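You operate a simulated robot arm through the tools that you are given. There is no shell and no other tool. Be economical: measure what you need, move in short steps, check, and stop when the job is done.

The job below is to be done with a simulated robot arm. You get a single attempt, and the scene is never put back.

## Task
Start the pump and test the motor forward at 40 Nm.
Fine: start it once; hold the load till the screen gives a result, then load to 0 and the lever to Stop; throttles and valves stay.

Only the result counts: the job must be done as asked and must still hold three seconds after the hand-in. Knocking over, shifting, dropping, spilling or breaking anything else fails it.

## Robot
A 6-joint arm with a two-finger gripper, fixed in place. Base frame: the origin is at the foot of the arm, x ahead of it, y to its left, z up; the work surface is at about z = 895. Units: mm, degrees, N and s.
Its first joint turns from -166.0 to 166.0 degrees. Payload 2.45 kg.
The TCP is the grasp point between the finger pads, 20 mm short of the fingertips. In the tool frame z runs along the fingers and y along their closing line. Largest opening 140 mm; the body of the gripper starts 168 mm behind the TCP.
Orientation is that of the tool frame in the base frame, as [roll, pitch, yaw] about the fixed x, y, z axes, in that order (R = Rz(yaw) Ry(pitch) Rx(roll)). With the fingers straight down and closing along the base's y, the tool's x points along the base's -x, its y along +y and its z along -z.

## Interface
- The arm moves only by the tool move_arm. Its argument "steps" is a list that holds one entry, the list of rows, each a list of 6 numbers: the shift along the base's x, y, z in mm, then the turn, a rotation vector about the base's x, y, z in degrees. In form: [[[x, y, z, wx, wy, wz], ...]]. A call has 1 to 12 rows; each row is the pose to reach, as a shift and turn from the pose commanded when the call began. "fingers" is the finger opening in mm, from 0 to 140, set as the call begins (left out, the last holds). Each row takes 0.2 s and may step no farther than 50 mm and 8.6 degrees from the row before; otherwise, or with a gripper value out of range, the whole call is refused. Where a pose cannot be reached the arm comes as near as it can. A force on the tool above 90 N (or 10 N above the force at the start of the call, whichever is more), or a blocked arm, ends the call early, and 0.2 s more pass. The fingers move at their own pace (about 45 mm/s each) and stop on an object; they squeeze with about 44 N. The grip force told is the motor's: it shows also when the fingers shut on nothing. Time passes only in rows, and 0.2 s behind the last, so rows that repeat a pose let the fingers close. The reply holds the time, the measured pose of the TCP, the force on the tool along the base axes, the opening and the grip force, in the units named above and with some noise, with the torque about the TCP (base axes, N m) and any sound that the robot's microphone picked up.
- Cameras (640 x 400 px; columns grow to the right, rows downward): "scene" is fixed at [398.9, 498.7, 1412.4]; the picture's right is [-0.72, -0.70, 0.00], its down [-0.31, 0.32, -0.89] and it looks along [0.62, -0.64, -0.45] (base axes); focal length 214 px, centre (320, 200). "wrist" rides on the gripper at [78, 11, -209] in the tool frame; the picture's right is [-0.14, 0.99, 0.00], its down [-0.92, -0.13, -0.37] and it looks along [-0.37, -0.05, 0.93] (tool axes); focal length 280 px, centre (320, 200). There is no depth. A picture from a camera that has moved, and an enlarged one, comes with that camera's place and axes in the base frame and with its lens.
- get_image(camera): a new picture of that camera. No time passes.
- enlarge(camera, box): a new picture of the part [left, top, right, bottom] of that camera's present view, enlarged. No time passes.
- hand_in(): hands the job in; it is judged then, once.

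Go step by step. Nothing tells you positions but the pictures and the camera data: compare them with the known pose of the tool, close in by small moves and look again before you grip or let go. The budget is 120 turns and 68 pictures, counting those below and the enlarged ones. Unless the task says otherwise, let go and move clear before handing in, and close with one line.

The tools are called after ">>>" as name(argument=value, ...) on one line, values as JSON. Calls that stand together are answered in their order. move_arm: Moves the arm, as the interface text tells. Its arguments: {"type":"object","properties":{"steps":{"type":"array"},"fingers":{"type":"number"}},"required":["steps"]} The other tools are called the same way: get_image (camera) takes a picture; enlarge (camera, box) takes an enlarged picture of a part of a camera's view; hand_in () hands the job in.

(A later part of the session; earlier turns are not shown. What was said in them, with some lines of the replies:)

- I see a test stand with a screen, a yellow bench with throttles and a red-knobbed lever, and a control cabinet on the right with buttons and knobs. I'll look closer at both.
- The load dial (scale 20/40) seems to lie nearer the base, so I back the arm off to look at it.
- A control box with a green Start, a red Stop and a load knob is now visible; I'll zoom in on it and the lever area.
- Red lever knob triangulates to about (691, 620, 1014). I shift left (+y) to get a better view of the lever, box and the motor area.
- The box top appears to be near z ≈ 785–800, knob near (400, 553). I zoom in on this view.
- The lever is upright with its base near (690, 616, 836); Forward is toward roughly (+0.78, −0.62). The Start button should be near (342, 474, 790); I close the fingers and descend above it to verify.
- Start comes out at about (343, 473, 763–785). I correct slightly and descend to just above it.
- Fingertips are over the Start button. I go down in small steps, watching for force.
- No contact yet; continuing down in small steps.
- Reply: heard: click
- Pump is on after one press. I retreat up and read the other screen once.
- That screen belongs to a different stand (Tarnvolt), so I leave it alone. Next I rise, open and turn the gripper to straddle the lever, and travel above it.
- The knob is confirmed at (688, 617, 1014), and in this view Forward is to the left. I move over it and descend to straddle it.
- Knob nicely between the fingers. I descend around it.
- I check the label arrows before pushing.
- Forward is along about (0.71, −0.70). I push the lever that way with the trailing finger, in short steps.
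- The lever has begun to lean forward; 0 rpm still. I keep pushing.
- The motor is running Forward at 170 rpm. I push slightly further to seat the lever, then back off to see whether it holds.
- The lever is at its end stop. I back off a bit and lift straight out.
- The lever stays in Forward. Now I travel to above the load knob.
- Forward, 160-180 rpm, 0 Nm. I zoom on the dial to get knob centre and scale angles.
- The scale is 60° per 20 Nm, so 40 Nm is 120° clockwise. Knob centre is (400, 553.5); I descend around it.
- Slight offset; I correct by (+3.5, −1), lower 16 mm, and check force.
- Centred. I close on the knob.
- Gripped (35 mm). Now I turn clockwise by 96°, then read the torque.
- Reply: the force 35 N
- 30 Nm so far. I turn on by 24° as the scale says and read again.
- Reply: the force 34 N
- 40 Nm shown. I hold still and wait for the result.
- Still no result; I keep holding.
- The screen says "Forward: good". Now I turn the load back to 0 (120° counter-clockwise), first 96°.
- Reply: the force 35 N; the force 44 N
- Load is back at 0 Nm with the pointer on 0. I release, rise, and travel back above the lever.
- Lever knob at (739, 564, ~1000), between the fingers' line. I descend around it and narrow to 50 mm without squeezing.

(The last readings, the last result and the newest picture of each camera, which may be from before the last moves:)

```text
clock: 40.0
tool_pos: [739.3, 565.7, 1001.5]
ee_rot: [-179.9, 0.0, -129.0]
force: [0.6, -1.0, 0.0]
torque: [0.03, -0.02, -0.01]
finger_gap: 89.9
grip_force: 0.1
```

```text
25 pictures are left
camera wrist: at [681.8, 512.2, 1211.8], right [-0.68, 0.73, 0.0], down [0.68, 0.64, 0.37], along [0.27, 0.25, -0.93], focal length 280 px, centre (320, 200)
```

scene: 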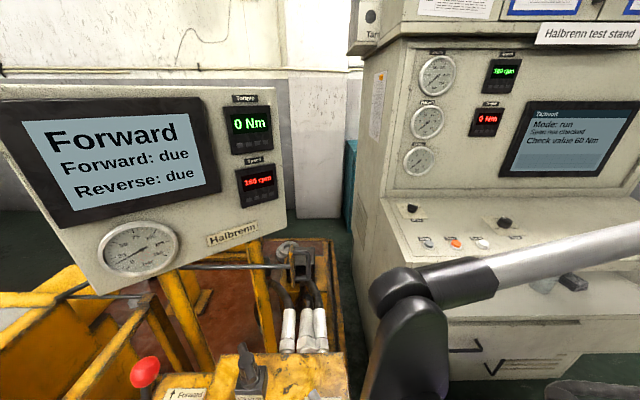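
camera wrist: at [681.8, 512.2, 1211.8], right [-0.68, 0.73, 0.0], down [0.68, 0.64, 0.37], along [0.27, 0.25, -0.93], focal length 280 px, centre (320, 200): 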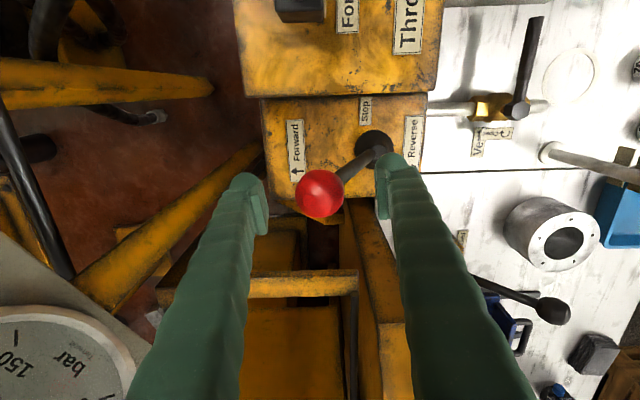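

Centred. I narrow the fingers and move the lever back to upright (−50, +53).

>>> move_arm(steps=[[[0, 0, 0, 0, 0, 0], [0, 0, 0, 0, 0, 0], [0, 0, 0, 0, 0, 0], [-10, 10.5, 2, 0, 0, 0], [-20, 21, 4, 0, 0, 0], [-30, 31.5, 7, 0, 0, 0], [-40, 42, 9, 0, 0, 0], [-50, 52.5, 11, 0, 0, 0], [-50, 52.5, 11, 0, 0, 0]]], fingers=50)

>>> get_image(camera="wrist")

>>> enlarge(camera="scene", box=[0, 80, 320, 280])

```text
clock: 42.0
tool_pos: [690.4, 618.0, 1012.2]
ee_rot: [-180.0, 0.1, -129.1]
force: [0.2, 0.2, 0.0]
torque: [-0.03, 0.0, 0.0]
finger_gap: 50.0
grip_force: 0.0
```

```text
24 pictures are left
camera wrist: at [633.2, 565.1, 1222.0], right [-0.68, 0.73, 0.0], down [0.68, 0.64, 0.37], along [0.27, 0.25, -0.93], focal length 280 px, centre (320, 200)
```

wrist: 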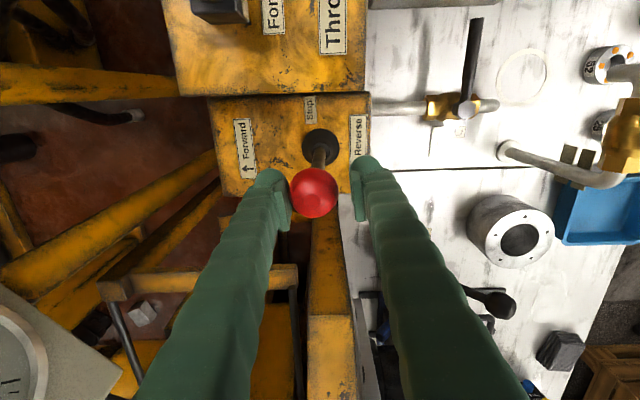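

```text
2.00 times, centred on (160, 180) of scene
camera zoom: at [398.9, 498.7, 1412.4], right [-0.72, -0.7, 0.0], down [-0.31, 0.32, -0.89], along [0.62, -0.64, -0.45], focal length 429 px, centre (640, 240)
```

zoom: 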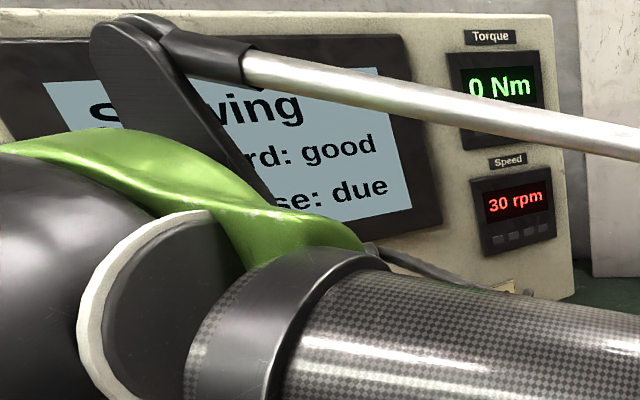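

Screen says "Slowing"; the knob is about 5 mm short of its original upright spot. I nudge it the last few millimetres.

>>> move_arm(steps=[[[-2, 2, 0, 0, 0, 0], [-3.5, 3.5, 0, 0, 0, 0], [-3.5, 3.5, 0, 0, 0, 0], [0, 0, 0, 0, 0, 0], [0, 0, 0, 0, 0, 0]]], fingers=50)

>>> get_image(camera="wrist")

```text
clock: 43.2
tool_pos: [690.6, 617.8, 1011.8]
ee_rot: [-180.0, 0.0, -129.0]
force: [-0.6, 0.0, 0.0]
torque: [0.0, 0.0, 0.01]
finger_gap: 50.0
grip_force: 0.0
```

```text
22 pictures are left
camera wrist: at [633.3, 564.0, 1222.2], right [-0.68, 0.73, 0.0], down [0.68, 0.64, 0.37], along [0.27, 0.25, -0.93], focal length 280 px, centre (320, 200)
```

wrist: 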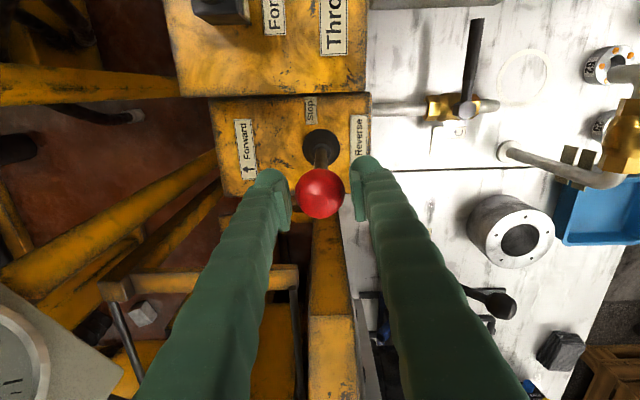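

The knob is back at exactly its original place. I widen the fingers, lift clear and move aside to read the screen.

>>> move_arm(steps=[[[0, 0, 0, 0, 0, 0], [0, 0, 0, 0, 0, 0], [0, 0, 40, 0, 0, 0], [0, 0, 90, 0, 0, 0], [0, 0, 140, 0, 0, 0], [-48, 0, 150, 0, 0, 0], [-96, 0, 150, 0, 0, 0], [-144, 0, 150, 0, 0, 0], [-192, 0, 150, 0, 0, 0], [-240, 0, 150, 0, 0, 0], [-280, -10, 150, 0, 0, 0], [-280, -10, 150, 0, 0, 0]]], fingers=85)

>>> get_image(camera="scene")

>>> get_image(camera="wrist")

```text
clock: 45.8
tool_pos: [410.4, 607.0, 1163.2]
ee_rot: [-180.0, 0.1, -128.9]
force: [-0.1, -0.1, 0.4]
torque: [0.03, 0.03, -0.01]
finger_gap: 84.8
grip_force: 0.1
```

```text
21 pictures are left
```

scene: 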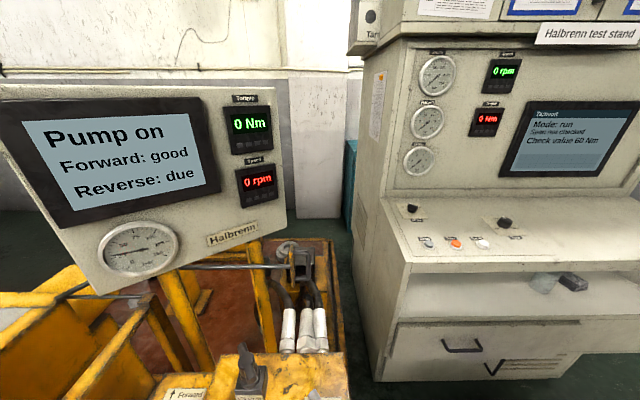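

```text
20 pictures are left
camera wrist: at [354.3, 554.0, 1373.0], right [-0.68, 0.73, 0.0], down [0.68, 0.64, 0.37], along [0.27, 0.25, -0.93], focal length 280 px, centre (320, 200)
```

wrist: 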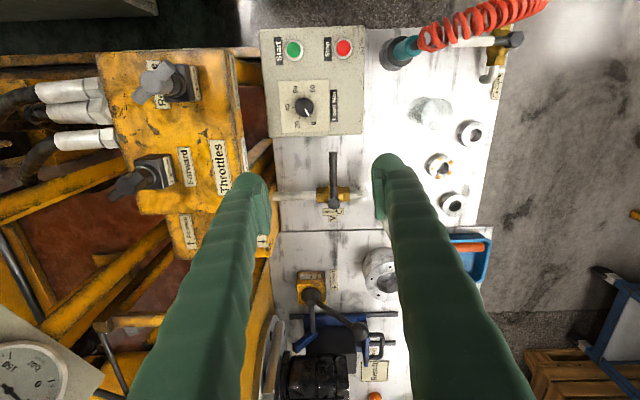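

The screen shows "Pump on, Forward: good", 0 Nm and 0 rpm, and the arm is clear. I hand in.

>>> hand_in()

```text
The job is handed in.
```

The motor passed the forward test at 40 Nm: the screen reads "Forward: good". The pump was started once and is still running, the load is back at 0, the lever is at Stop, and I left the throttles and valves alone.
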